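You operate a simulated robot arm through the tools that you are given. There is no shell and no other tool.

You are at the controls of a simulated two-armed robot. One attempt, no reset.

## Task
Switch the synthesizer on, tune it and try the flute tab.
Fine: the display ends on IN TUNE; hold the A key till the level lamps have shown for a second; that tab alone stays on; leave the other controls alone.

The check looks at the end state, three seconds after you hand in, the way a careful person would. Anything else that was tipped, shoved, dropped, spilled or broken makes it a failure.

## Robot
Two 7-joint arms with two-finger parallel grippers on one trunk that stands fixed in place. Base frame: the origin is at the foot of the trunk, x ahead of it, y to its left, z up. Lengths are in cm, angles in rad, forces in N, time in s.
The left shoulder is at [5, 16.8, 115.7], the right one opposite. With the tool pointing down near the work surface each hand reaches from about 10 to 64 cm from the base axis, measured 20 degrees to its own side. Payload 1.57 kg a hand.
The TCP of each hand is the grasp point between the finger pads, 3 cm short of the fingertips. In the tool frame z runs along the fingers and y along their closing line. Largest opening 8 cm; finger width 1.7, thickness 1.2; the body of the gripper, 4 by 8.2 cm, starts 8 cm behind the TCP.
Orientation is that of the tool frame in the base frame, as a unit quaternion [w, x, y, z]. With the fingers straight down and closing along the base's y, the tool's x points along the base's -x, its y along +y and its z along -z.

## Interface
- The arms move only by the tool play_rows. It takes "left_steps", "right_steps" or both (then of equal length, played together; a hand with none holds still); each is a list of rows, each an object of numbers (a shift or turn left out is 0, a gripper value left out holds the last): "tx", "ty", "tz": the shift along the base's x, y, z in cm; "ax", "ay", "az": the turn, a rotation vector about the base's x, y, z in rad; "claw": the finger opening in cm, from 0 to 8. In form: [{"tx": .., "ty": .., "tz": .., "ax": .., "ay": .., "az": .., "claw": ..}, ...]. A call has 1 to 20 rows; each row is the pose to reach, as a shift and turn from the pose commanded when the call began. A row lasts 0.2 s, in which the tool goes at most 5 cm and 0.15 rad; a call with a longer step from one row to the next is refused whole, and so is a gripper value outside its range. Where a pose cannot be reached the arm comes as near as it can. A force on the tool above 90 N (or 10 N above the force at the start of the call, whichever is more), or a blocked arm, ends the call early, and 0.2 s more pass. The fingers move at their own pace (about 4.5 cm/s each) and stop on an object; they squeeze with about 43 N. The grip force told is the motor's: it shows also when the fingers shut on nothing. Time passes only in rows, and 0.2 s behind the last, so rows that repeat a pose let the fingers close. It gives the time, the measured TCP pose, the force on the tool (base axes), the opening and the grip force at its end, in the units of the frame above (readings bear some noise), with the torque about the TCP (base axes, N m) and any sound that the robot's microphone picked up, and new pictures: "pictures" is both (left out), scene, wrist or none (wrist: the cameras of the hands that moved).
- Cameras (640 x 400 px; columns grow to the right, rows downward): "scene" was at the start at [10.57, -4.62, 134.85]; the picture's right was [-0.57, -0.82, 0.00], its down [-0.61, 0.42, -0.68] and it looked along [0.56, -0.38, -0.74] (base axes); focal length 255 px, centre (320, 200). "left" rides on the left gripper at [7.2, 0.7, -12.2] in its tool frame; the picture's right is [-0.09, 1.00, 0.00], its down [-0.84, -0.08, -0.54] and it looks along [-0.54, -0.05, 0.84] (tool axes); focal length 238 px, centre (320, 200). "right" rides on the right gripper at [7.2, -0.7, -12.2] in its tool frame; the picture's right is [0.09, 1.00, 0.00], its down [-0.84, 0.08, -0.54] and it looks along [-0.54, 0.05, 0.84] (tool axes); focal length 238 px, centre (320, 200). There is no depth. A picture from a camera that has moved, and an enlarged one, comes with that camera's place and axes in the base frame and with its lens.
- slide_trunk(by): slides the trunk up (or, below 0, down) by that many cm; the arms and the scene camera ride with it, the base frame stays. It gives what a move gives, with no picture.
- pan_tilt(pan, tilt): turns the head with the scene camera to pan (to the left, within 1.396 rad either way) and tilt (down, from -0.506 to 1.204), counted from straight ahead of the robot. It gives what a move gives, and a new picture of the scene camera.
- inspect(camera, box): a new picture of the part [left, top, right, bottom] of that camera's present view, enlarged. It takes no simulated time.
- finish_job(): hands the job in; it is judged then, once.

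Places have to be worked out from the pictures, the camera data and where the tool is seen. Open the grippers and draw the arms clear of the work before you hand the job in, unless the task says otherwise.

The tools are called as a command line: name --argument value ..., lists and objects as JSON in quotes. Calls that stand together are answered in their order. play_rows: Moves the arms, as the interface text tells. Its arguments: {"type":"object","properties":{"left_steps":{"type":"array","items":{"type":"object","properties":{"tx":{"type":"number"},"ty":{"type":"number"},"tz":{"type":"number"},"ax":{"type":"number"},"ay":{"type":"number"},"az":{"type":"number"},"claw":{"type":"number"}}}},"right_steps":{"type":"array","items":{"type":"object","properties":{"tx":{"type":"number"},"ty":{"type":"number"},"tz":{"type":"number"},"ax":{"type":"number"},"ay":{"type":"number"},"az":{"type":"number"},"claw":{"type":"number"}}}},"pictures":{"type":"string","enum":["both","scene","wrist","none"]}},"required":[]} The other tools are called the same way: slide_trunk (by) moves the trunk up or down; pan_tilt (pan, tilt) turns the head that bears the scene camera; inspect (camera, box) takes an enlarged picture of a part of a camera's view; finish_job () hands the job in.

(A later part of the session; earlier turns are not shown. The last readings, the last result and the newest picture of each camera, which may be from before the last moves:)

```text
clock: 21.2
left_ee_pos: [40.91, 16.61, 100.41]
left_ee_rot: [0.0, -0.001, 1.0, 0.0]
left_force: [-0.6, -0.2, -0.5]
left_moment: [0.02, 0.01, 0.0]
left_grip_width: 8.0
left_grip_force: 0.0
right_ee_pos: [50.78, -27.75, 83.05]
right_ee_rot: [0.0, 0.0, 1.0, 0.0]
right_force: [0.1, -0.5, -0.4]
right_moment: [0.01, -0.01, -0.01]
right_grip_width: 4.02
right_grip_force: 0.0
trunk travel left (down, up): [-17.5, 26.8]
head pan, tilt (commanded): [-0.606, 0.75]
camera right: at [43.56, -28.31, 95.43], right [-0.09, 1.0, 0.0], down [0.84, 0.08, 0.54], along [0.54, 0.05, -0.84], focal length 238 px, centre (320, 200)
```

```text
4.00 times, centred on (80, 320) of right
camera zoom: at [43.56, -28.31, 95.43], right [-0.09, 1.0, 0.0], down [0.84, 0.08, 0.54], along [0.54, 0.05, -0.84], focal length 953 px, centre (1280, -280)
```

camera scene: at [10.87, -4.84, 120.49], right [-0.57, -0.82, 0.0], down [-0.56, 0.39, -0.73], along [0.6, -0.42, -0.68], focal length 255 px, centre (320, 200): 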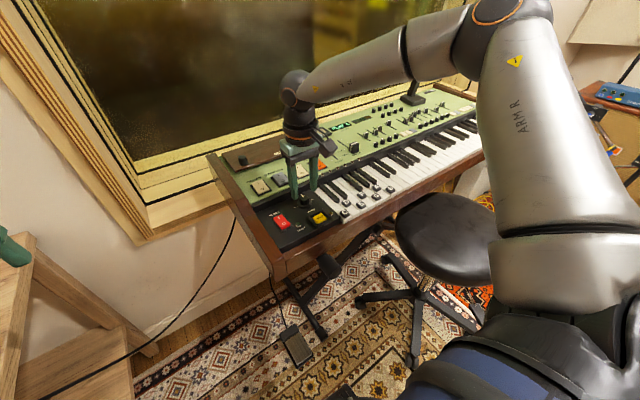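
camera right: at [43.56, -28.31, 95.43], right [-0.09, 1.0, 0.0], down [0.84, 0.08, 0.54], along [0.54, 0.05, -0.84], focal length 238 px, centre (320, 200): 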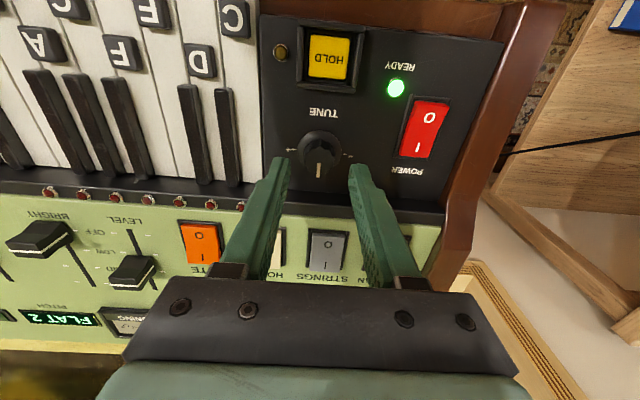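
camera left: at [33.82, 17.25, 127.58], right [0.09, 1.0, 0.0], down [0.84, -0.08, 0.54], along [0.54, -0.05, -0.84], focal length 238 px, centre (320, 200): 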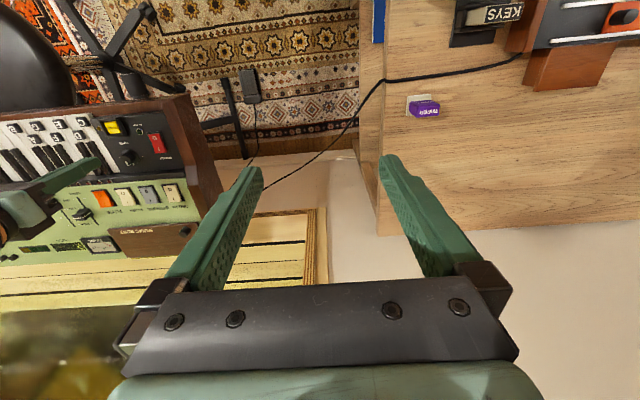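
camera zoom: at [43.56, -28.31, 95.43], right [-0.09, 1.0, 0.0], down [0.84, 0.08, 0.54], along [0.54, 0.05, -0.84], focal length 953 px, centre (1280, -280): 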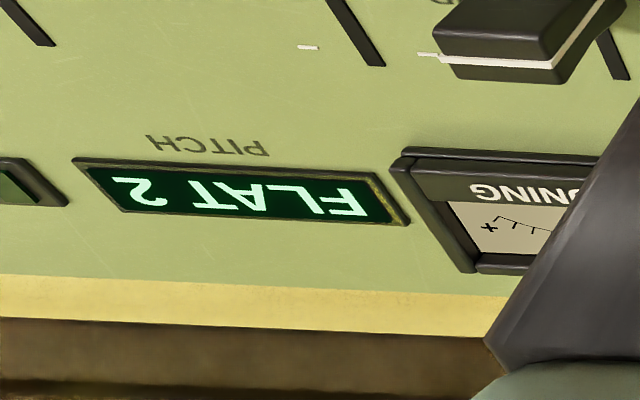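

READY is lit and the display shows FLAT 2. I'm centred over the knob, so I'll descend 2.5 cm around it with open fingers and check.

play_rows --right_steps '[{"tx": -0.05, "tz": -1}, {"tx": -0.05, "tz": -2}, {"tx": -0.05, "tz": -2.5}, {"tx": -0.05, "tz": -2.5}]' --pictures "wrist"

inspect --camera "right" --box '[240, 90, 400, 190]'

inspect --camera "scene" --box '[260, 165, 360, 227]'

inspect --camera "right" --box '[0, 270, 160, 370]'

```text
clock: 22.2
left_ee_pos: [40.9, 16.67, 100.48]
left_ee_rot: [-0.001, -0.001, 1.0, 0.0]
left_force: [-0.1, 1.0, -0.1]
left_moment: [0.03, -0.02, -0.01]
left_grip_width: 8.0
left_grip_force: 0.2
right_ee_pos: [50.77, -27.79, 80.57]
right_ee_rot: [-0.001, -0.001, 1.0, 0.0]
right_force: [0.0, 0.7, -0.5]
right_moment: [0.01, -0.02, -0.01]
right_grip_width: 3.99
right_grip_force: 0.1
trunk travel left (down, up): [-17.5, 26.8]
head pan, tilt (commanded): [-0.606, 0.75]
camera right: at [43.51, -28.27, 92.86], right [-0.09, 1.0, 0.0], down [0.84, 0.08, 0.54], along [0.54, 0.05, -0.84], focal length 238 px, centre (320, 200)
```

right: 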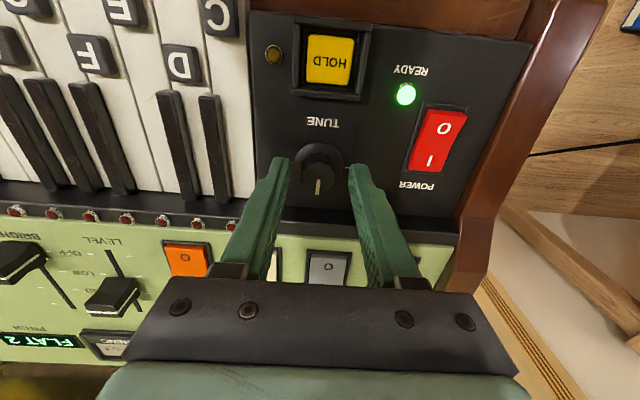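

```text
4.00 times, centred on (320, 140) of right
camera zoom: at [43.51, -28.27, 92.86], right [-0.09, 1.0, 0.0], down [0.84, 0.08, 0.54], along [0.54, 0.05, -0.84], focal length 953 px, centre (320, 440)
```

zoom: 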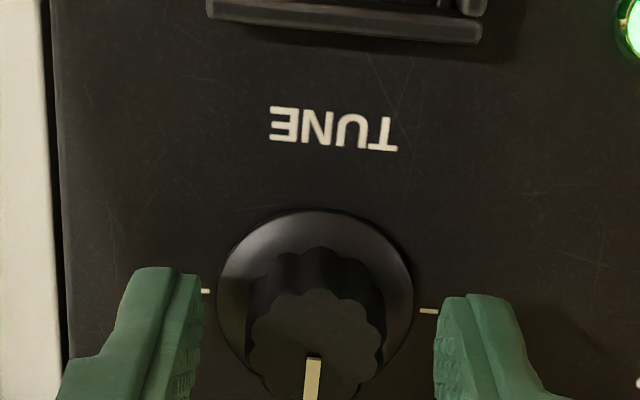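

```text
6.40 times, centred on (310, 196) of scene
camera zoom: at [10.87, -4.84, 120.49], right [-0.57, -0.82, 0.0], down [-0.56, 0.39, -0.73], along [0.6, -0.42, -0.68], focal length 1634 px, centre (384, 226)
```

zoom: 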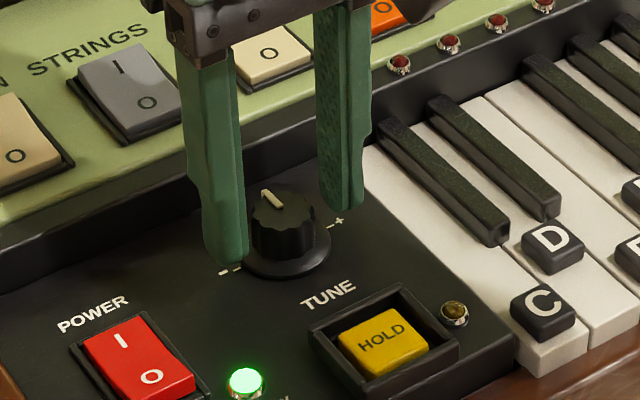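

```text
4.00 times, centred on (80, 320) of right
camera zoom: at [43.51, -28.27, 92.86], right [-0.09, 1.0, 0.0], down [0.84, 0.08, 0.54], along [0.54, 0.05, -0.84], focal length 953 px, centre (1280, -280)
```

zoom: 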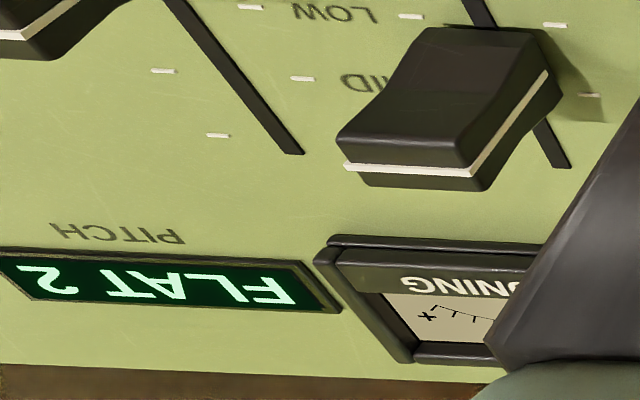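

The fingers straddle the knob just above its skirt. I'll close on it and turn a first 0.1 rad toward plus (clockwise).

play_rows --right_steps '[{"claw": 0}, {"claw": 0}, {"claw": 0}, {"claw": 0}]' --pictures "wrist"

inspect --camera "right" --box '[240, 90, 400, 190]'

inspect --camera "right" --box '[0, 290, 160, 390]'

```text
clock: 23.2
left_ee_pos: [40.9, 16.63, 100.45]
left_ee_rot: [0.0, -0.001, 1.0, 0.001]
left_force: [0.2, -0.2, -0.1]
left_moment: [0.02, 0.01, 0.0]
left_grip_width: 8.0
left_grip_force: 0.1
right_ee_pos: [50.63, -27.79, 80.65]
right_ee_rot: [-0.001, 0.0, 1.0, 0.0]
right_force: [0.9, -4.7, -0.5]
right_moment: [-0.22, 0.03, -0.01]
right_grip_width: 2.48
right_grip_force: 36.3
trunk travel left (down, up): [-17.5, 26.8]
head pan, tilt (commanded): [-0.606, 0.75]
camera right: at [43.51, -28.32, 92.86], right [-0.09, 1.0, 0.0], down [0.84, 0.08, 0.54], along [0.54, 0.05, -0.84], focal length 238 px, centre (320, 200)
```

right: 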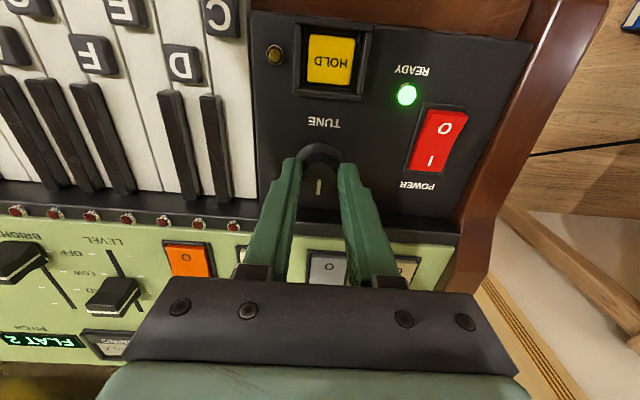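

```text
4.00 times, centred on (320, 140) of right
camera zoom: at [43.51, -28.32, 92.86], right [-0.09, 1.0, 0.0], down [0.84, 0.08, 0.54], along [0.54, 0.05, -0.84], focal length 953 px, centre (320, 440)
```

zoom: 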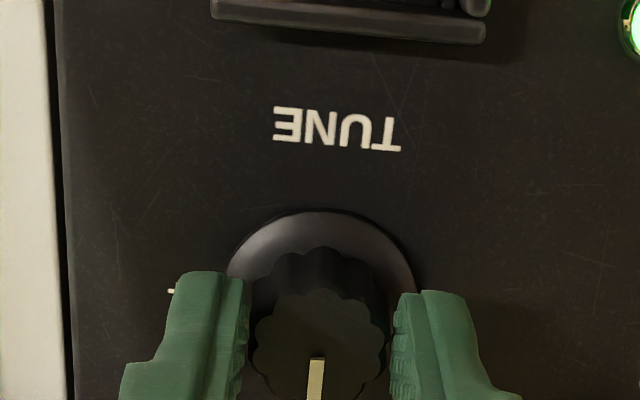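

```text
4.00 times, centred on (80, 340) of right
camera zoom: at [43.51, -28.32, 92.86], right [-0.09, 1.0, 0.0], down [0.84, 0.08, 0.54], along [0.54, 0.05, -0.84], focal length 953 px, centre (1280, -360)
```

zoom: 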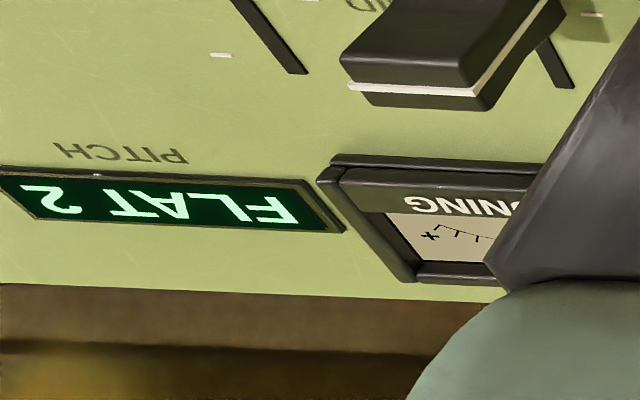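

The knob is gripped at 2.48 cm. I'll turn it clockwise 0.15 rad and read the display.

play_rows --right_steps '[{"ty": -0.08, "az": -0.05}, {"ty": -0.08, "az": -0.1}, {"ty": -0.08, "az": -0.15}, {"ty": -0.08, "az": -0.15}]' --pictures "wrist"

inspect --camera "right" --box '[240, 90, 400, 190]'

inspect --camera "scene" --box '[300, 110, 400, 172]'

```text
clock: 24.2
left_ee_pos: [40.91, 16.68, 100.41]
left_ee_rot: [0.0, -0.001, 1.0, 0.0]
left_force: [0.3, 0.1, -0.4]
left_moment: [-0.02, 0.01, -0.01]
left_grip_width: 8.03
left_grip_force: 0.0
right_ee_pos: [50.75, -27.79, 80.56]
right_ee_rot: [0.0, 0.075, 0.997, 0.0]
right_force: [-1.8, 0.0, -2.3]
right_moment: [0.08, 0.01, -0.01]
right_grip_width: 2.46
right_grip_force: 36.1
trunk travel left (down, up): [-17.5, 26.8]
head pan, tilt (commanded): [-0.606, 0.75]
camera right: at [43.5, -27.22, 92.87], right [0.06, 1.0, 0.0], down [0.84, -0.05, 0.54], along [0.54, -0.03, -0.84], focal length 238 px, centre (320, 200)
```

right: 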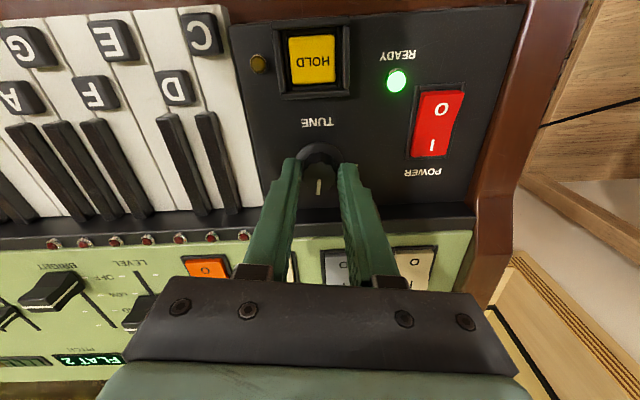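

```text
4.00 times, centred on (320, 140) of right
camera zoom: at [43.5, -27.22, 92.87], right [0.06, 1.0, 0.0], down [0.84, -0.05, 0.54], along [0.54, -0.03, -0.84], focal length 953 px, centre (320, 440)
```

zoom: 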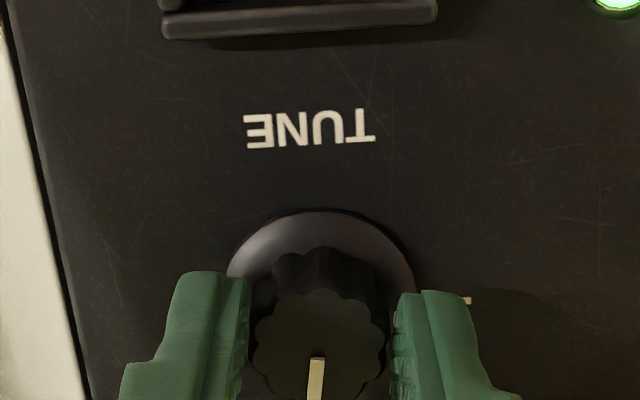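

```text
6.40 times, centred on (350, 141) of scene
camera zoom: at [10.88, -4.85, 120.49], right [-0.57, -0.82, 0.0], down [-0.56, 0.39, -0.73], along [0.6, -0.42, -0.68], focal length 1634 px, centre (128, 578)
```

zoom: 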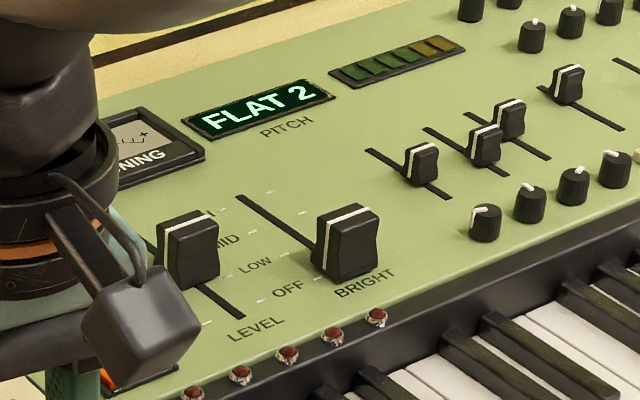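

The knob turns with the gripper (pointer fixed in the wrist view) and the display still says FLAT 2, easily seen in the scene camera. I'll keep turning in 0.15 rad steps.

play_rows --right_steps '[{"az": -0.08}, {"az": -0.16}, {"az": -0.16}]' --pictures "none"

inspect --camera "scene" --box '[300, 110, 400, 172]'

```text
clock: 25.0
left_ee_pos: [40.92, 16.59, 100.31]
left_ee_rot: [0.0, -0.001, 1.0, -0.001]
left_force: [-0.6, -0.4, -0.1]
left_moment: [0.0, 0.01, 0.02]
left_grip_width: 8.0
left_grip_force: 0.1
right_ee_pos: [50.78, -27.7, 80.61]
right_ee_rot: [0.0, 0.155, 0.988, 0.0]
right_force: [1.1, 4.0, -5.0]
right_moment: [0.36, 0.46, 0.03]
right_grip_width: 2.47
right_grip_force: 36.0
trunk travel left (down, up): [-17.5, 26.8]
head pan, tilt (commanded): [-0.606, 0.75]
```

```text
6.40 times, centred on (350, 141) of scene
camera zoom: at [10.92, -4.83, 120.48], right [-0.57, -0.82, 0.0], down [-0.56, 0.39, -0.73], along [0.6, -0.42, -0.68], focal length 1634 px, centre (128, 578)
```

zoom: 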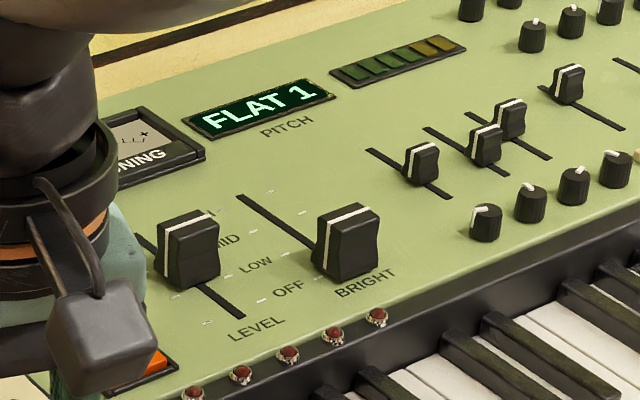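

Now FLAT 1 after 0.31 rad. I'll continue 0.15 rad more.

play_rows --right_steps '[{"az": -0.08}, {"az": -0.15}, {"az": -0.15}]' --pictures "none"

inspect --camera "scene" --box '[300, 110, 400, 172]'

```text
clock: 25.8
left_ee_pos: [40.9, 16.76, 100.33]
left_ee_rot: [0.001, 0.0, 1.0, -0.001]
left_force: [0.4, 0.6, -0.3]
left_moment: [0.0, 0.0, 0.03]
left_grip_width: 8.02
left_grip_force: 0.1
right_ee_pos: [50.67, -27.79, 80.53]
right_ee_rot: [-0.001, 0.228, 0.974, -0.001]
right_force: [1.0, 2.6, 2.5]
right_moment: [0.5, 0.85, -0.02]
right_grip_width: 2.48
right_grip_force: 36.2
trunk travel left (down, up): [-17.5, 26.8]
head pan, tilt (commanded): [-0.606, 0.75]
```

```text
6.40 times, centred on (350, 141) of scene
camera zoom: at [10.87, -4.81, 120.5], right [-0.57, -0.82, 0.0], down [-0.56, 0.39, -0.73], along [0.6, -0.42, -0.68], focal length 1634 px, centre (128, 578)
```

zoom: 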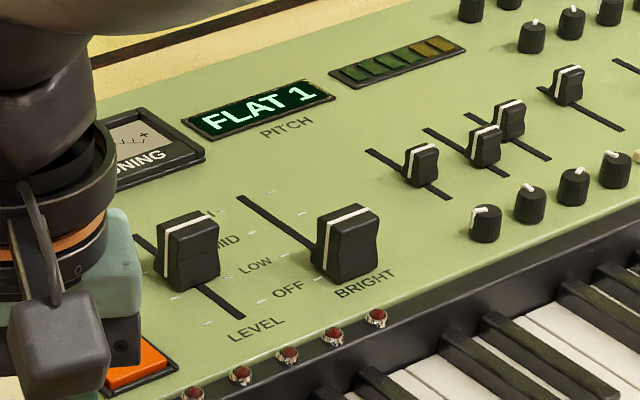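

Still FLAT 1 at 0.46 rad. I'll turn another 0.1 rad.

play_rows --right_steps '[{"az": -0.05}, {"az": -0.1}, {"az": -0.1}]' --pictures "none"

inspect --camera "scene" --box '[300, 110, 400, 172]'

```text
clock: 26.6
left_ee_pos: [40.91, 16.73, 100.38]
left_ee_rot: [0.0, -0.001, 1.0, -0.001]
left_force: [-0.6, 0.3, -0.2]
left_moment: [-0.06, 0.02, 0.04]
left_grip_width: 7.99
left_grip_force: 0.1
right_ee_pos: [50.75, -27.64, 80.59]
right_ee_rot: [0.002, 0.277, 0.961, 0.001]
right_force: [1.0, 5.4, 3.4]
right_moment: [0.28, 0.1, -0.03]
right_grip_width: 2.48
right_grip_force: 36.7
trunk travel left (down, up): [-17.5, 26.8]
head pan, tilt (commanded): [-0.606, 0.75]
```

```text
6.40 times, centred on (350, 141) of scene
camera zoom: at [10.86, -4.78, 120.5], right [-0.57, -0.82, 0.0], down [-0.56, 0.39, -0.73], along [0.6, -0.42, -0.68], focal length 1634 px, centre (128, 578)
```

zoom: 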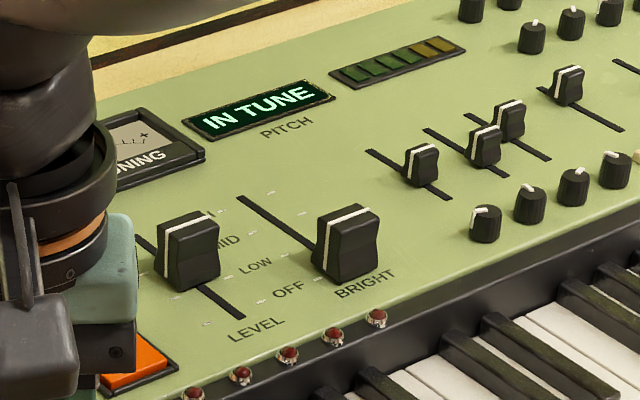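

It reads IN TUNE. I want to centre it in the band, so I'll look at the TUNING needle through the other cameras.

inspect --camera "left" --box '[0, 100, 220, 238]'

inspect --camera "scene" --box '[300, 120, 340, 145]'

inspect --camera "right" --box '[0, 250, 240, 400]'

```text
2.90 times, centred on (110, 169) of left
camera zoom: at [33.82, 17.29, 112.57], right [0.09, 1.0, 0.0], down [0.84, -0.08, 0.54], along [0.54, -0.05, -0.84], focal length 691 px, centre (929, 290)
```

zoom: 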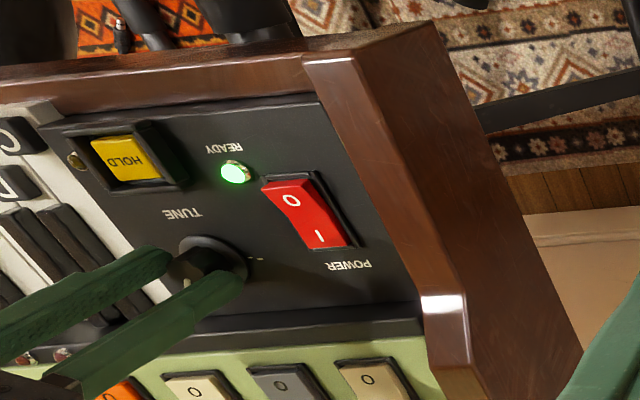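

```text
16.00 times, centred on (320, 132) of scene
camera zoom: at [10.86, -4.78, 120.5], right [-0.57, -0.82, 0.0], down [-0.56, 0.39, -0.73], along [0.6, -0.42, -0.68], focal length 4085 px, centre (320, 1280)
```

zoom: 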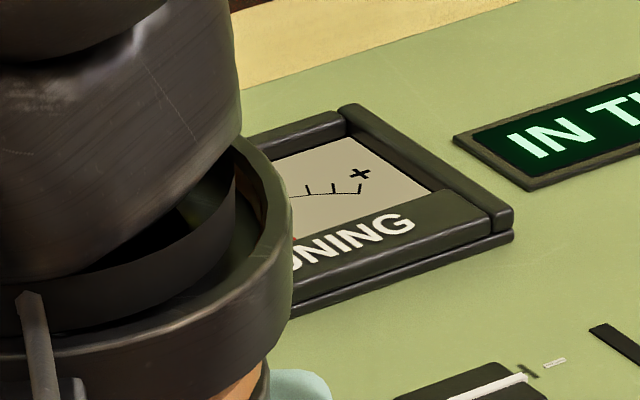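

```text
2.67 times, centred on (120, 325) of right
camera zoom: at [44.27, -24.27, 92.86], right [0.45, 0.89, 0.0], down [0.75, -0.38, 0.54], along [0.49, -0.24, -0.84], focal length 636 px, centre (853, -133)
```

zoom: 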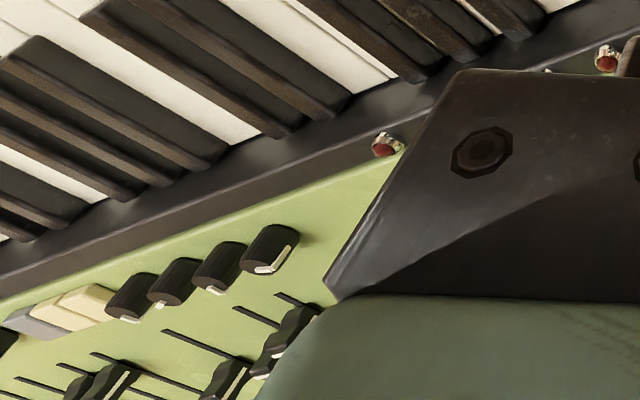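

The needle is hidden by the wrist. I'll turn a further 0.05 rad to move away from the flat boundary, then open the fingers and lift to check the needle.

play_rows --right_steps '[{"az": -0.05}, {"az": -0.05}]' --pictures "none"

inspect --camera "scene" --box '[300, 110, 400, 172]'

```text
clock: 27.2
left_ee_pos: [40.79, 16.88, 100.48]
left_ee_rot: [0.0, -0.001, 1.0, 0.0]
left_force: [0.1, -0.2, 0.0]
left_moment: [0.0, -0.01, 0.02]
left_grip_width: 8.0
left_grip_force: 0.0
right_ee_pos: [50.86, -27.62, 80.61]
right_ee_rot: [0.001, 0.3, 0.954, 0.0]
right_force: [-0.6, 8.7, 3.6]
right_moment: [0.1, -0.34, 0.03]
right_grip_width: 2.47
right_grip_force: 36.2
trunk travel left (down, up): [-17.5, 26.8]
head pan, tilt (commanded): [-0.606, 0.75]
```

```text
6.40 times, centred on (350, 141) of scene
camera zoom: at [10.84, -4.75, 120.5], right [-0.57, -0.82, 0.0], down [-0.56, 0.39, -0.73], along [0.6, -0.42, -0.68], focal length 1634 px, centre (128, 578)
```

zoom: 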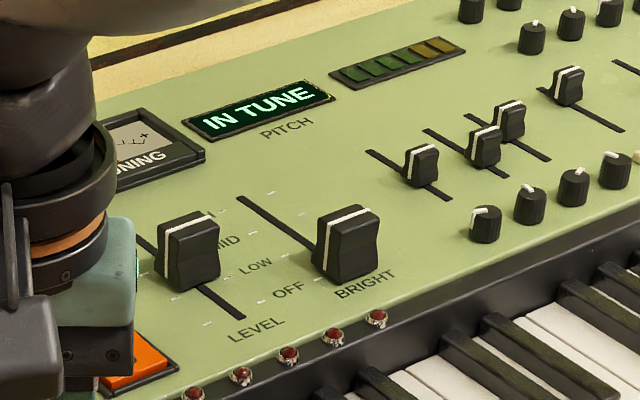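

Still IN TUNE. I'll relieve the slight side load, open the fingers and lift straight up.

play_rows --right_steps '[{"ty": 0.12}, {"ty": 0.12, "claw": 4.2}, {"ty": 0.12, "claw": 4.2}, {"ty": 0.12, "claw": 4.2}, {"ty": 0.12, "tz": 2}, {"ty": 0.12, "tz": 5}, {"ty": 0.12, "tz": 9}, {"ty": 0.12, "tz": 12}, {"ty": 0.12, "tz": 12}]' --pictures "both"

inspect --camera "scene" --box '[290, 105, 390, 167]'

inspect --camera "scene" --box '[260, 175, 340, 225]'

```text
clock: 29.2
left_ee_pos: [40.85, 16.64, 100.4]
left_ee_rot: [0.001, -0.001, 1.0, 0.0]
left_force: [-0.3, 0.1, -0.2]
left_moment: [0.0, 0.01, -0.03]
left_grip_width: 7.99
left_grip_force: 0.0
right_ee_pos: [50.68, -27.72, 92.76]
right_ee_rot: [-0.001, 0.3, 0.954, 0.0]
right_force: [-0.6, 0.2, 0.7]
right_moment: [0.0, 0.0, -0.02]
right_grip_width: 4.19
right_grip_force: 0.1
trunk travel left (down, up): [-17.5, 26.8]
head pan, tilt (commanded): [-0.606, 0.75]
camera scene: at [10.87, -4.84, 120.49], right [-0.57, -0.82, 0.0], down [-0.56, 0.39, -0.73], along [0.6, -0.42, -0.68], focal length 255 px, centre (320, 200)
camera right: at [44.4, -24.09, 105.07], right [0.49, 0.87, 0.0], down [0.73, -0.42, 0.54], along [0.47, -0.27, -0.84], focal length 238 px, centre (320, 200)
```

scene: 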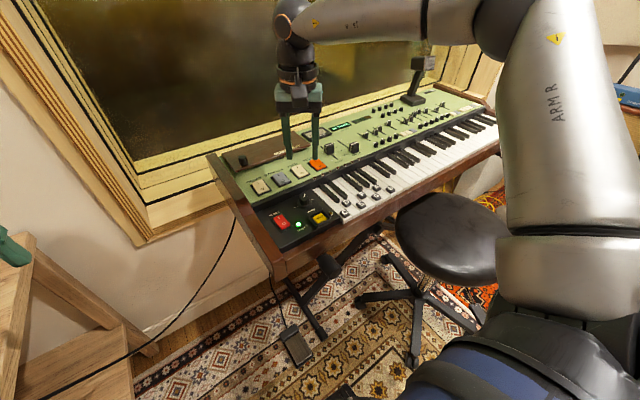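
right: 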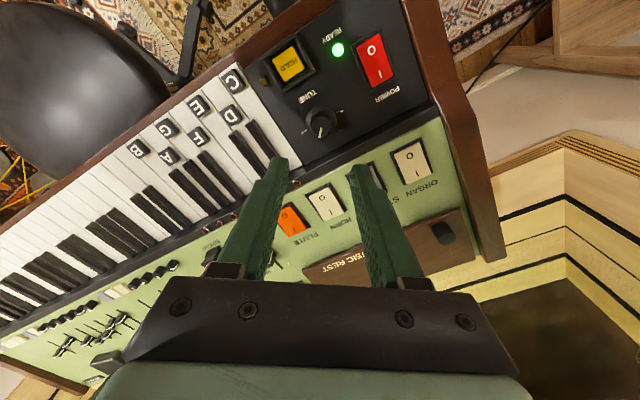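

```text
6.40 times, centred on (340, 136) of scene
camera zoom: at [10.87, -4.84, 120.49], right [-0.57, -0.82, 0.0], down [-0.56, 0.39, -0.73], along [0.6, -0.42, -0.68], focal length 1634 px, centre (192, 610)
```

zoom: 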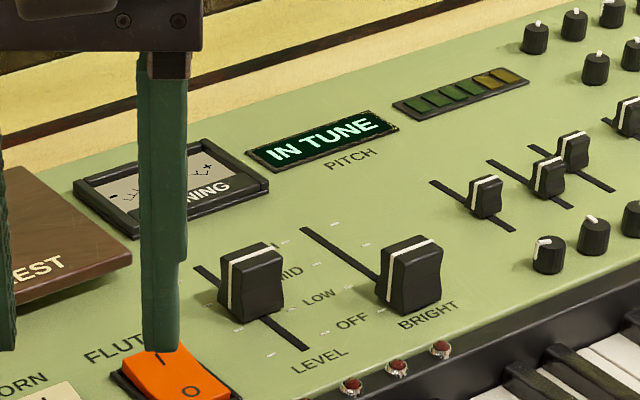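

```text
8.00 times, centred on (300, 200) of scene
camera zoom: at [10.87, -4.84, 120.49], right [-0.57, -0.82, 0.0], down [-0.56, 0.39, -0.73], along [0.6, -0.42, -0.68], focal length 2042 px, centre (480, 200)
```

zoom: 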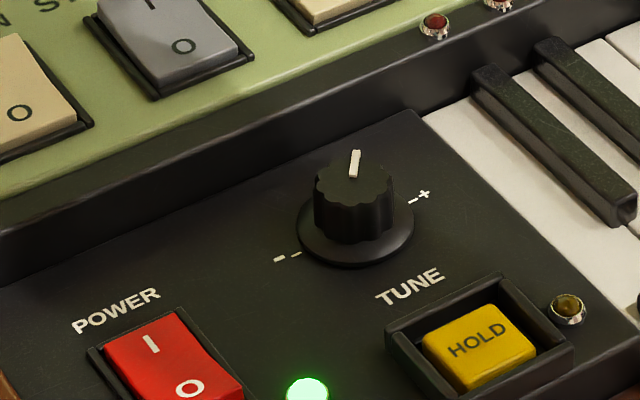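

Still IN TUNE after releasing. Next is the FLUTE tab's I end, at about [61, -37.55, 79.8], which is far out. I'll straighten the yaw and close the fingers first.

play_rows --right_steps '[{"az": 0.13, "claw": 0}, {"az": 0.26}, {"az": 0.39}, {"az": 0.52}, {"az": 0.61}, {"az": 0.61}]' --pictures "none"

play_rows --right_steps '[{"tx": 1.7, "ty": -1.8, "tz": -0.3, "ax": -0.025, "ay": -0.0525}, {"tx": 3.4, "ty": -3.5, "tz": -0.6, "ax": -0.05, "ay": -0.105}, {"tx": 5.1, "ty": -5.3, "tz": -1, "ax": -0.075, "ay": -0.1575}, {"tx": 6.8, "ty": -7, "tz": -1.5, "ax": -0.1, "ay": -0.21}, {"tx": 8.5, "ty": -8.8, "tz": -2, "ax": -0.125, "ay": -0.2625}, {"tx": 10.1, "ty": -10.5, "tz": -2.5, "ax": -0.15, "ay": -0.315}, {"tx": 10.1, "ty": -10.5, "tz": -2.5, "ax": -0.15, "ay": -0.315}]' --pictures "both"

```text
clock: 30.6
left_ee_pos: [40.79, 16.69, 100.42]
left_ee_rot: [0.0, -0.001, 1.0, 0.0]
left_force: [0.5, 0.7, 0.1]
left_moment: [-0.06, 0.0, 0.0]
left_grip_width: 7.97
left_grip_force: 0.1
right_ee_pos: [50.69, -27.68, 92.62]
right_ee_rot: [0.0, -0.001, 1.0, 0.0]
right_force: [0.4, 0.2, 0.7]
right_moment: [0.0, 0.0, 0.01]
right_grip_width: 0.0
right_grip_force: 20.9
trunk travel left (down, up): [-17.5, 26.8]
head pan, tilt (commanded): [-0.606, 0.75]
```

```text
clock: 32.2
left_ee_pos: [40.9, 16.73, 100.47]
left_ee_rot: [0.001, -0.001, 1.0, 0.0]
left_force: [0.8, -0.9, 0.4]
left_moment: [0.0, 0.0, 0.03]
left_grip_width: 8.01
left_grip_force: 0.0
right_ee_pos: [60.87, -38.16, 90.22]
right_ee_rot: [0.156, -0.001, 0.985, -0.075]
right_force: [0.3, 0.2, -0.1]
right_moment: [-0.01, 0.0, 0.0]
right_grip_width: 0.01
right_grip_force: 21.3
trunk travel left (down, up): [-17.5, 26.8]
head pan, tilt (commanded): [-0.606, 0.75]
camera scene: at [10.88, -4.84, 120.49], right [-0.57, -0.82, 0.0], down [-0.56, 0.39, -0.73], along [0.6, -0.42, -0.68], focal length 255 px, centre (320, 200)
camera right: at [50.31, -37.04, 99.71], right [-0.06, 0.98, -0.18], down [0.63, 0.18, 0.76], along [0.77, -0.06, -0.63], focal length 238 px, centre (320, 200)
```

scene: 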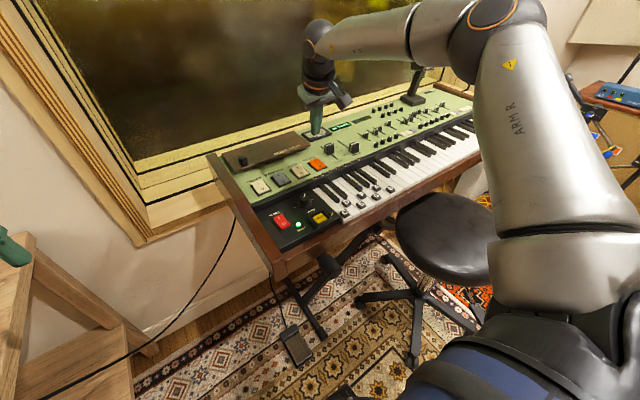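
right: 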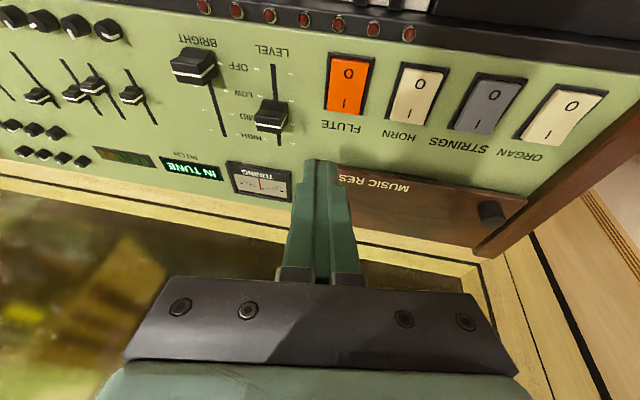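

Reached without trouble, and the wrist camera now sees the meter and tabs. I'll enlarge both to check the needle and locate the FLUTE I end.

inspect --camera "right" --box '[150, 140, 310, 240]'

inspect --camera "right" --box '[260, 30, 460, 155]'

inspect --camera "scene" --box '[280, 120, 360, 170]'

```text
4.00 times, centred on (230, 190) of right
camera zoom: at [50.31, -37.04, 99.71], right [-0.06, 0.98, -0.18], down [0.63, 0.18, 0.76], along [0.77, -0.06, -0.63], focal length 953 px, centre (680, 240)
```

zoom: 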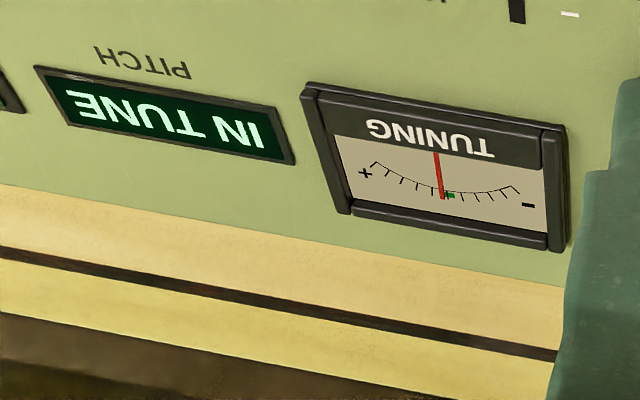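

```text
3.20 times, centred on (360, 92) of right
camera zoom: at [50.31, -37.04, 99.71], right [-0.06, 0.98, -0.18], down [0.63, 0.18, 0.76], along [0.77, -0.06, -0.63], focal length 763 px, centre (192, 544)
```

zoom: 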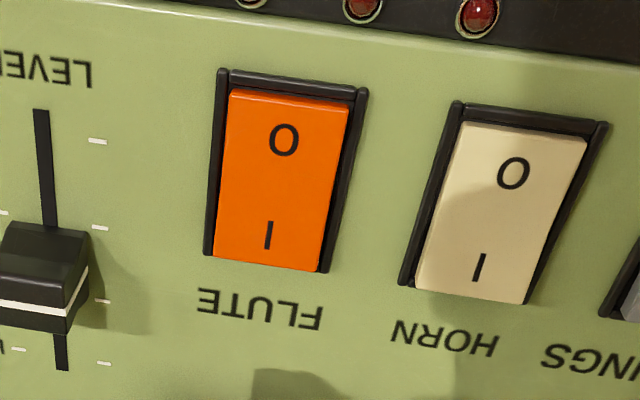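

```text
8.00 times, centred on (320, 145) of scene
camera zoom: at [10.88, -4.84, 120.49], right [-0.57, -0.82, 0.0], down [-0.56, 0.39, -0.73], along [0.6, -0.42, -0.68], focal length 2042 px, centre (320, 640)
```

zoom: 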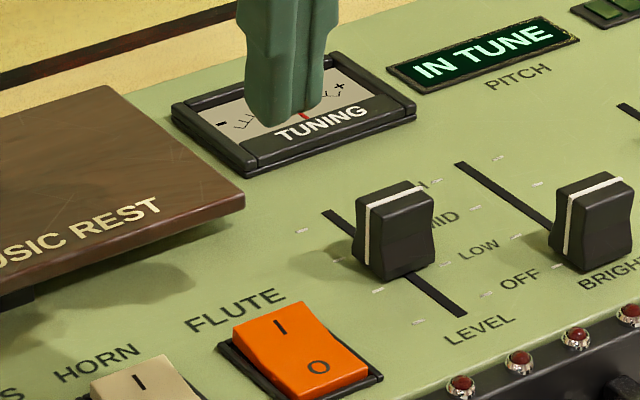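

The needle sits right at the green centre mark and the display says IN TUNE. The FLUTE I mark is near [60.8, -37.7, 80], so I'll descend to about 1 cm above it.

play_rows --right_steps '[{"tx": 0.1, "ty": 0.1, "tz": -2}, {"tx": 0.1, "ty": 0.1, "tz": -4}, {"tx": 0.1, "ty": 0.1, "tz": -5.5}, {"tx": 0.1, "ty": 0.1, "tz": -5.8}, {"tx": 0.1, "ty": 0.1, "tz": -5.8}]' --pictures "both"

inspect --camera "right" --box '[240, 90, 400, 190]'

inspect --camera "scene" --box '[280, 130, 360, 180]'

```text
clock: 33.4
left_ee_pos: [40.87, 16.72, 100.42]
left_ee_rot: [0.001, -0.001, 1.0, 0.001]
left_force: [0.6, -0.2, 0.0]
left_moment: [0.01, -0.02, -0.01]
left_grip_width: 8.0
left_grip_force: 0.0
right_ee_pos: [61.15, -37.86, 84.31]
right_ee_rot: [0.157, 0.0, 0.985, -0.075]
right_force: [0.4, 0.2, -0.1]
right_moment: [0.02, 0.03, 0.0]
right_grip_width: 0.01
right_grip_force: 21.1
trunk travel left (down, up): [-17.5, 26.8]
head pan, tilt (commanded): [-0.606, 0.75]
camera scene: at [10.87, -4.84, 120.49], right [-0.57, -0.82, 0.0], down [-0.56, 0.39, -0.73], along [0.6, -0.42, -0.68], focal length 255 px, centre (320, 200)
camera right: at [50.46, -36.82, 93.76], right [-0.06, 0.98, -0.18], down [0.63, 0.18, 0.76], along [0.77, -0.06, -0.63], focal length 238 px, centre (320, 200)
```

scene: 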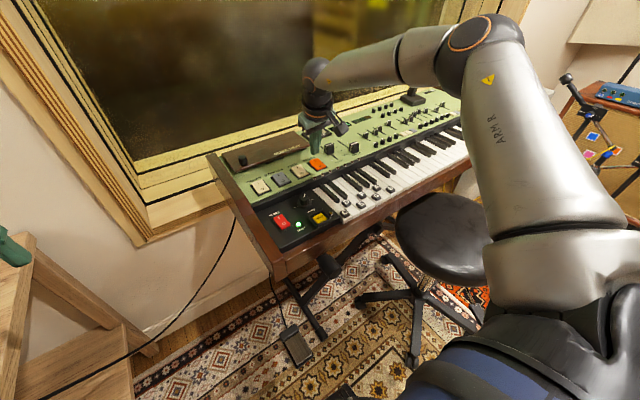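
right: 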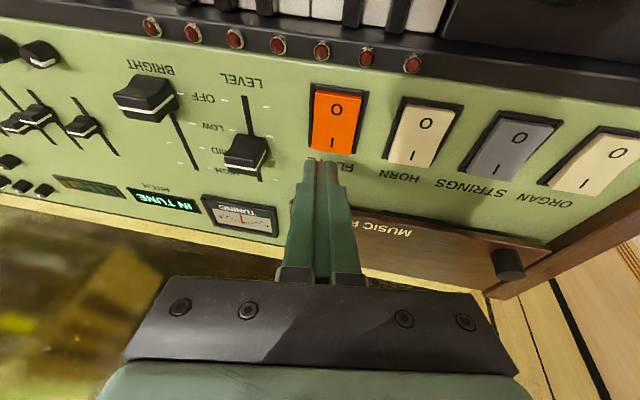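

```text
4.00 times, centred on (320, 140) of right
camera zoom: at [50.46, -36.82, 93.76], right [-0.06, 0.98, -0.18], down [0.63, 0.18, 0.76], along [0.77, -0.06, -0.63], focal length 953 px, centre (320, 440)
```

zoom: 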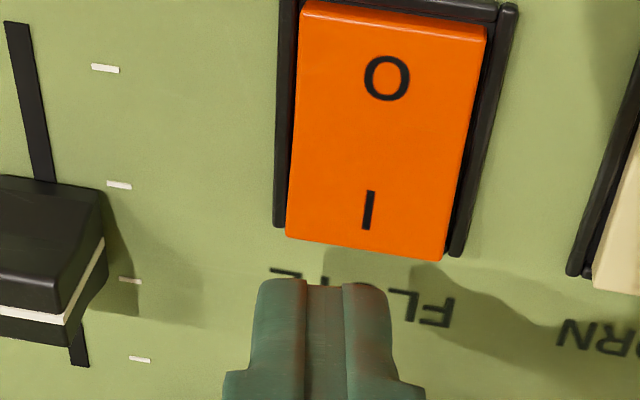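

```text
8.00 times, centred on (320, 155) of scene
camera zoom: at [10.87, -4.84, 120.49], right [-0.57, -0.82, 0.0], down [-0.56, 0.39, -0.73], along [0.6, -0.42, -0.68], focal length 2042 px, centre (320, 560)
```

zoom: 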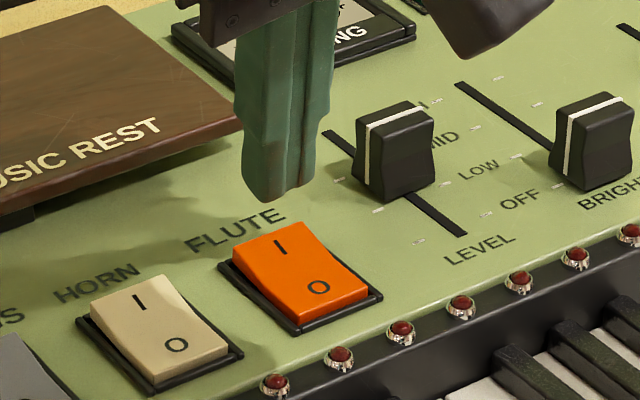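

The corner of the fingertip is about 1 cm above the I end, slightly too far out. I'll shift (-0.4, -0.15) and lower to contact in small steps.

play_rows --right_steps '[{"tx": -0.4, "ty": -0.15, "tz": -0.3}, {"tx": -0.4, "ty": -0.15, "tz": -0.6}, {"tx": -0.4, "ty": -0.15, "tz": -0.9}, {"tx": -0.4, "ty": -0.15, "tz": -1.1}]' --pictures "wrist"

inspect --camera "scene" --box '[280, 130, 360, 180]'

inspect --camera "right" --box '[240, 90, 400, 190]'

```text
clock: 34.4
left_ee_pos: [40.88, 16.6, 100.43]
left_ee_rot: [0.0, 0.0, 1.0, 0.0]
left_force: [0.0, -0.4, 0.1]
left_moment: [0.01, -0.01, -0.04]
left_grip_width: 8.01
left_grip_force: 0.0
right_ee_pos: [60.61, -38.2, 83.17]
right_ee_rot: [0.157, 0.0, 0.985, -0.075]
right_force: [0.2, -0.1, 0.5]
right_moment: [-0.01, 0.01, 0.0]
right_grip_width: 0.0
right_grip_force: 21.6
trunk travel left (down, up): [-17.5, 26.8]
head pan, tilt (commanded): [-0.606, 0.75]
camera right: at [49.97, -37.09, 92.63], right [-0.06, 0.98, -0.17], down [0.63, 0.18, 0.76], along [0.77, -0.06, -0.63], focal length 238 px, centre (320, 200)
```

right: 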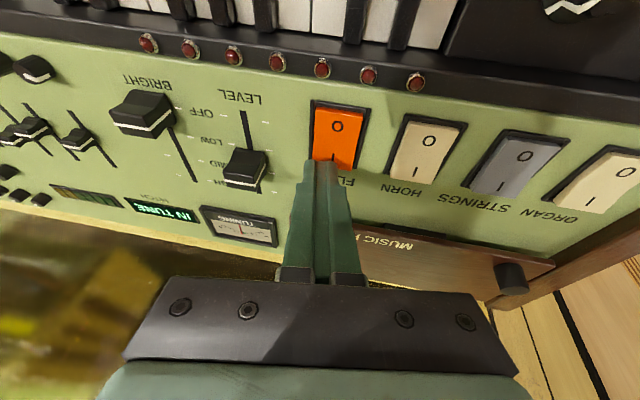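

```text
8.00 times, centred on (320, 155) of scene
camera zoom: at [10.87, -4.84, 120.49], right [-0.57, -0.82, 0.0], down [-0.56, 0.39, -0.73], along [0.6, -0.42, -0.68], focal length 2042 px, centre (320, 560)
```

zoom: 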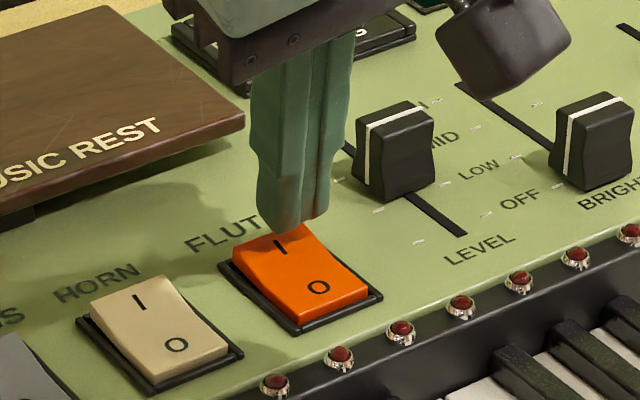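

```text
4.00 times, centred on (320, 140) of right
camera zoom: at [49.97, -37.09, 92.63], right [-0.06, 0.98, -0.17], down [0.63, 0.18, 0.76], along [0.77, -0.06, -0.63], focal length 953 px, centre (320, 440)
```

zoom: 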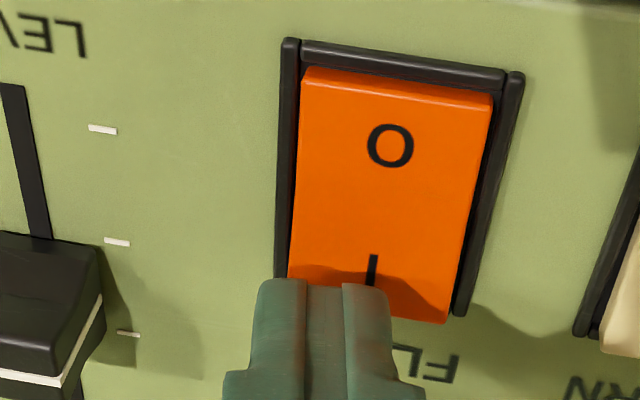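

The corner is above the I mark but the finger overhangs the -y bezel a bit. I'll shift +0.4 in y and press down gently.

play_rows --right_steps '[{"ty": 0.4}, {"ty": 0.4, "tz": -0.25}, {"ty": 0.4, "tz": -0.5}, {"ty": 0.4, "tz": -0.5}]' --pictures "wrist"

inspect --camera "scene" --box '[280, 130, 360, 180]'

inspect --camera "right" --box '[240, 90, 400, 190]'

```text
clock: 35.4
left_ee_pos: [40.94, 16.68, 100.44]
left_ee_rot: [0.0, -0.001, 1.0, 0.0]
left_force: [0.2, 0.0, -0.7]
left_moment: [-0.01, -0.04, 0.01]
left_grip_width: 7.99
left_grip_force: 0.1
right_ee_pos: [60.66, -37.69, 82.77]
right_ee_rot: [0.156, 0.0, 0.985, -0.075]
right_force: [-1.1, 0.1, 0.4]
right_moment: [0.01, 0.06, 0.01]
right_grip_width: 0.0
right_grip_force: 21.0
trunk travel left (down, up): [-17.5, 26.8]
head pan, tilt (commanded): [-0.606, 0.75]
camera right: at [49.94, -36.61, 92.09], right [-0.06, 0.98, -0.18], down [0.63, 0.18, 0.76], along [0.77, -0.06, -0.63], focal length 238 px, centre (320, 200)
```

right: 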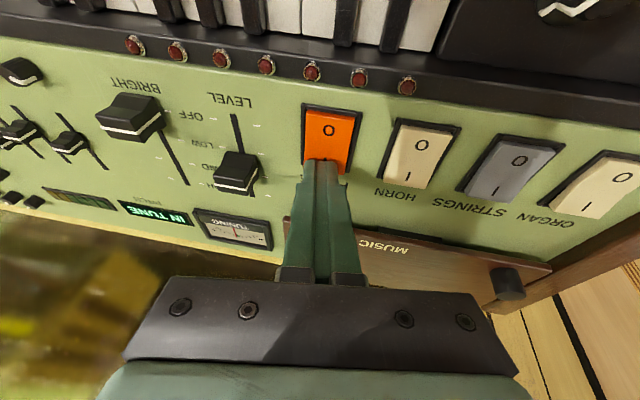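

```text
8.00 times, centred on (320, 155) of scene
camera zoom: at [10.86, -4.83, 120.49], right [-0.57, -0.82, 0.0], down [-0.56, 0.39, -0.73], along [0.6, -0.42, -0.68], focal length 2042 px, centre (320, 560)
```

zoom: 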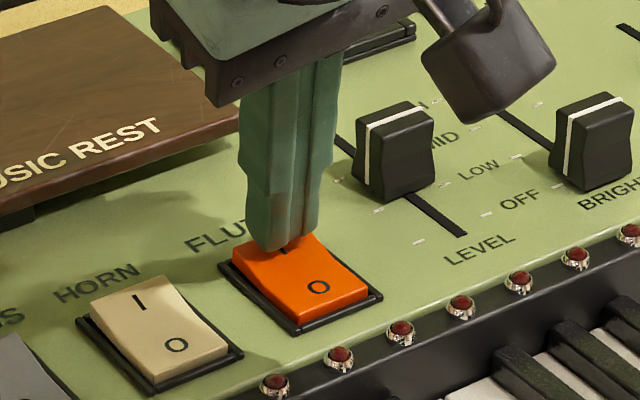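

```text
4.00 times, centred on (320, 140) of right
camera zoom: at [49.94, -36.61, 92.09], right [-0.06, 0.98, -0.18], down [0.63, 0.18, 0.76], along [0.77, -0.06, -0.63], focal length 953 px, centre (320, 440)
```

zoom: 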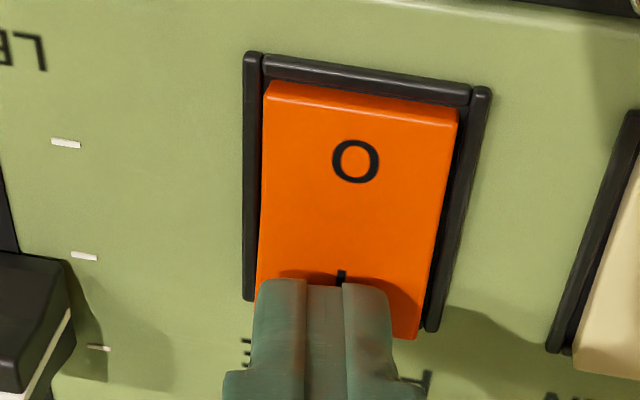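

The fingertip is now nicely within the rocker and just touching. I'll press further by small steps.

play_rows --right_steps '[{"tz": -0.25}, {"tz": -0.5}, {"tz": -0.5}]' --pictures "none"

inspect --camera "scene" --box '[280, 130, 360, 180]'

inspect --camera "right" --box '[240, 90, 400, 190]'

```text
clock: 36.2
left_ee_pos: [40.87, 16.79, 100.53]
left_ee_rot: [0.001, -0.001, 1.0, -0.001]
left_force: [-0.3, 0.7, 1.1]
left_moment: [-0.03, 0.01, -0.02]
left_grip_width: 8.0
left_grip_force: 0.0
right_ee_pos: [60.62, -37.78, 82.42]
right_ee_rot: [0.161, 0.0, 0.984, -0.075]
right_force: [-0.6, -0.6, 13.9]
right_moment: [0.06, -0.02, 0.05]
right_grip_width: 0.0
right_grip_force: 21.2
trunk travel left (down, up): [-17.5, 26.8]
head pan, tilt (commanded): [-0.606, 0.75]
```

```text
8.00 times, centred on (320, 155) of scene
camera zoom: at [10.74, -4.77, 120.53], right [-0.57, -0.82, 0.0], down [-0.56, 0.39, -0.73], along [0.6, -0.42, -0.68], focal length 2042 px, centre (320, 560)
```

zoom: 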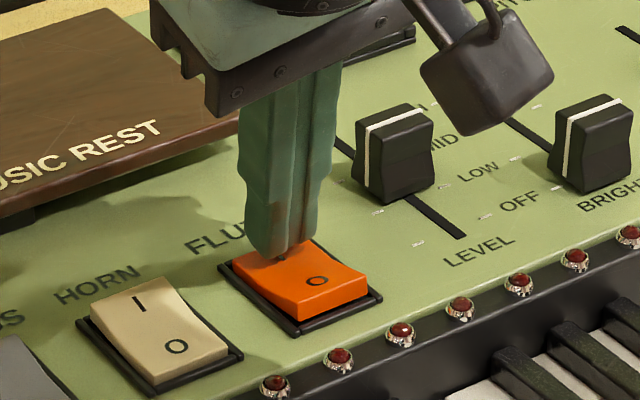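

```text
4.00 times, centred on (320, 140) of right
camera zoom: at [49.91, -36.57, 91.8], right [-0.06, 0.98, -0.18], down [0.63, 0.18, 0.76], along [0.78, -0.06, -0.63], focal length 953 px, centre (320, 440)
```

zoom: 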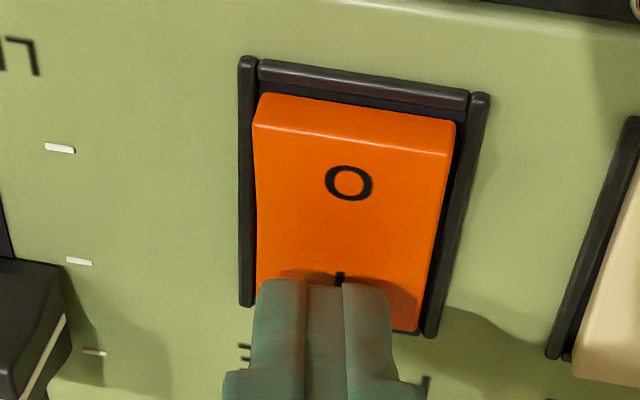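

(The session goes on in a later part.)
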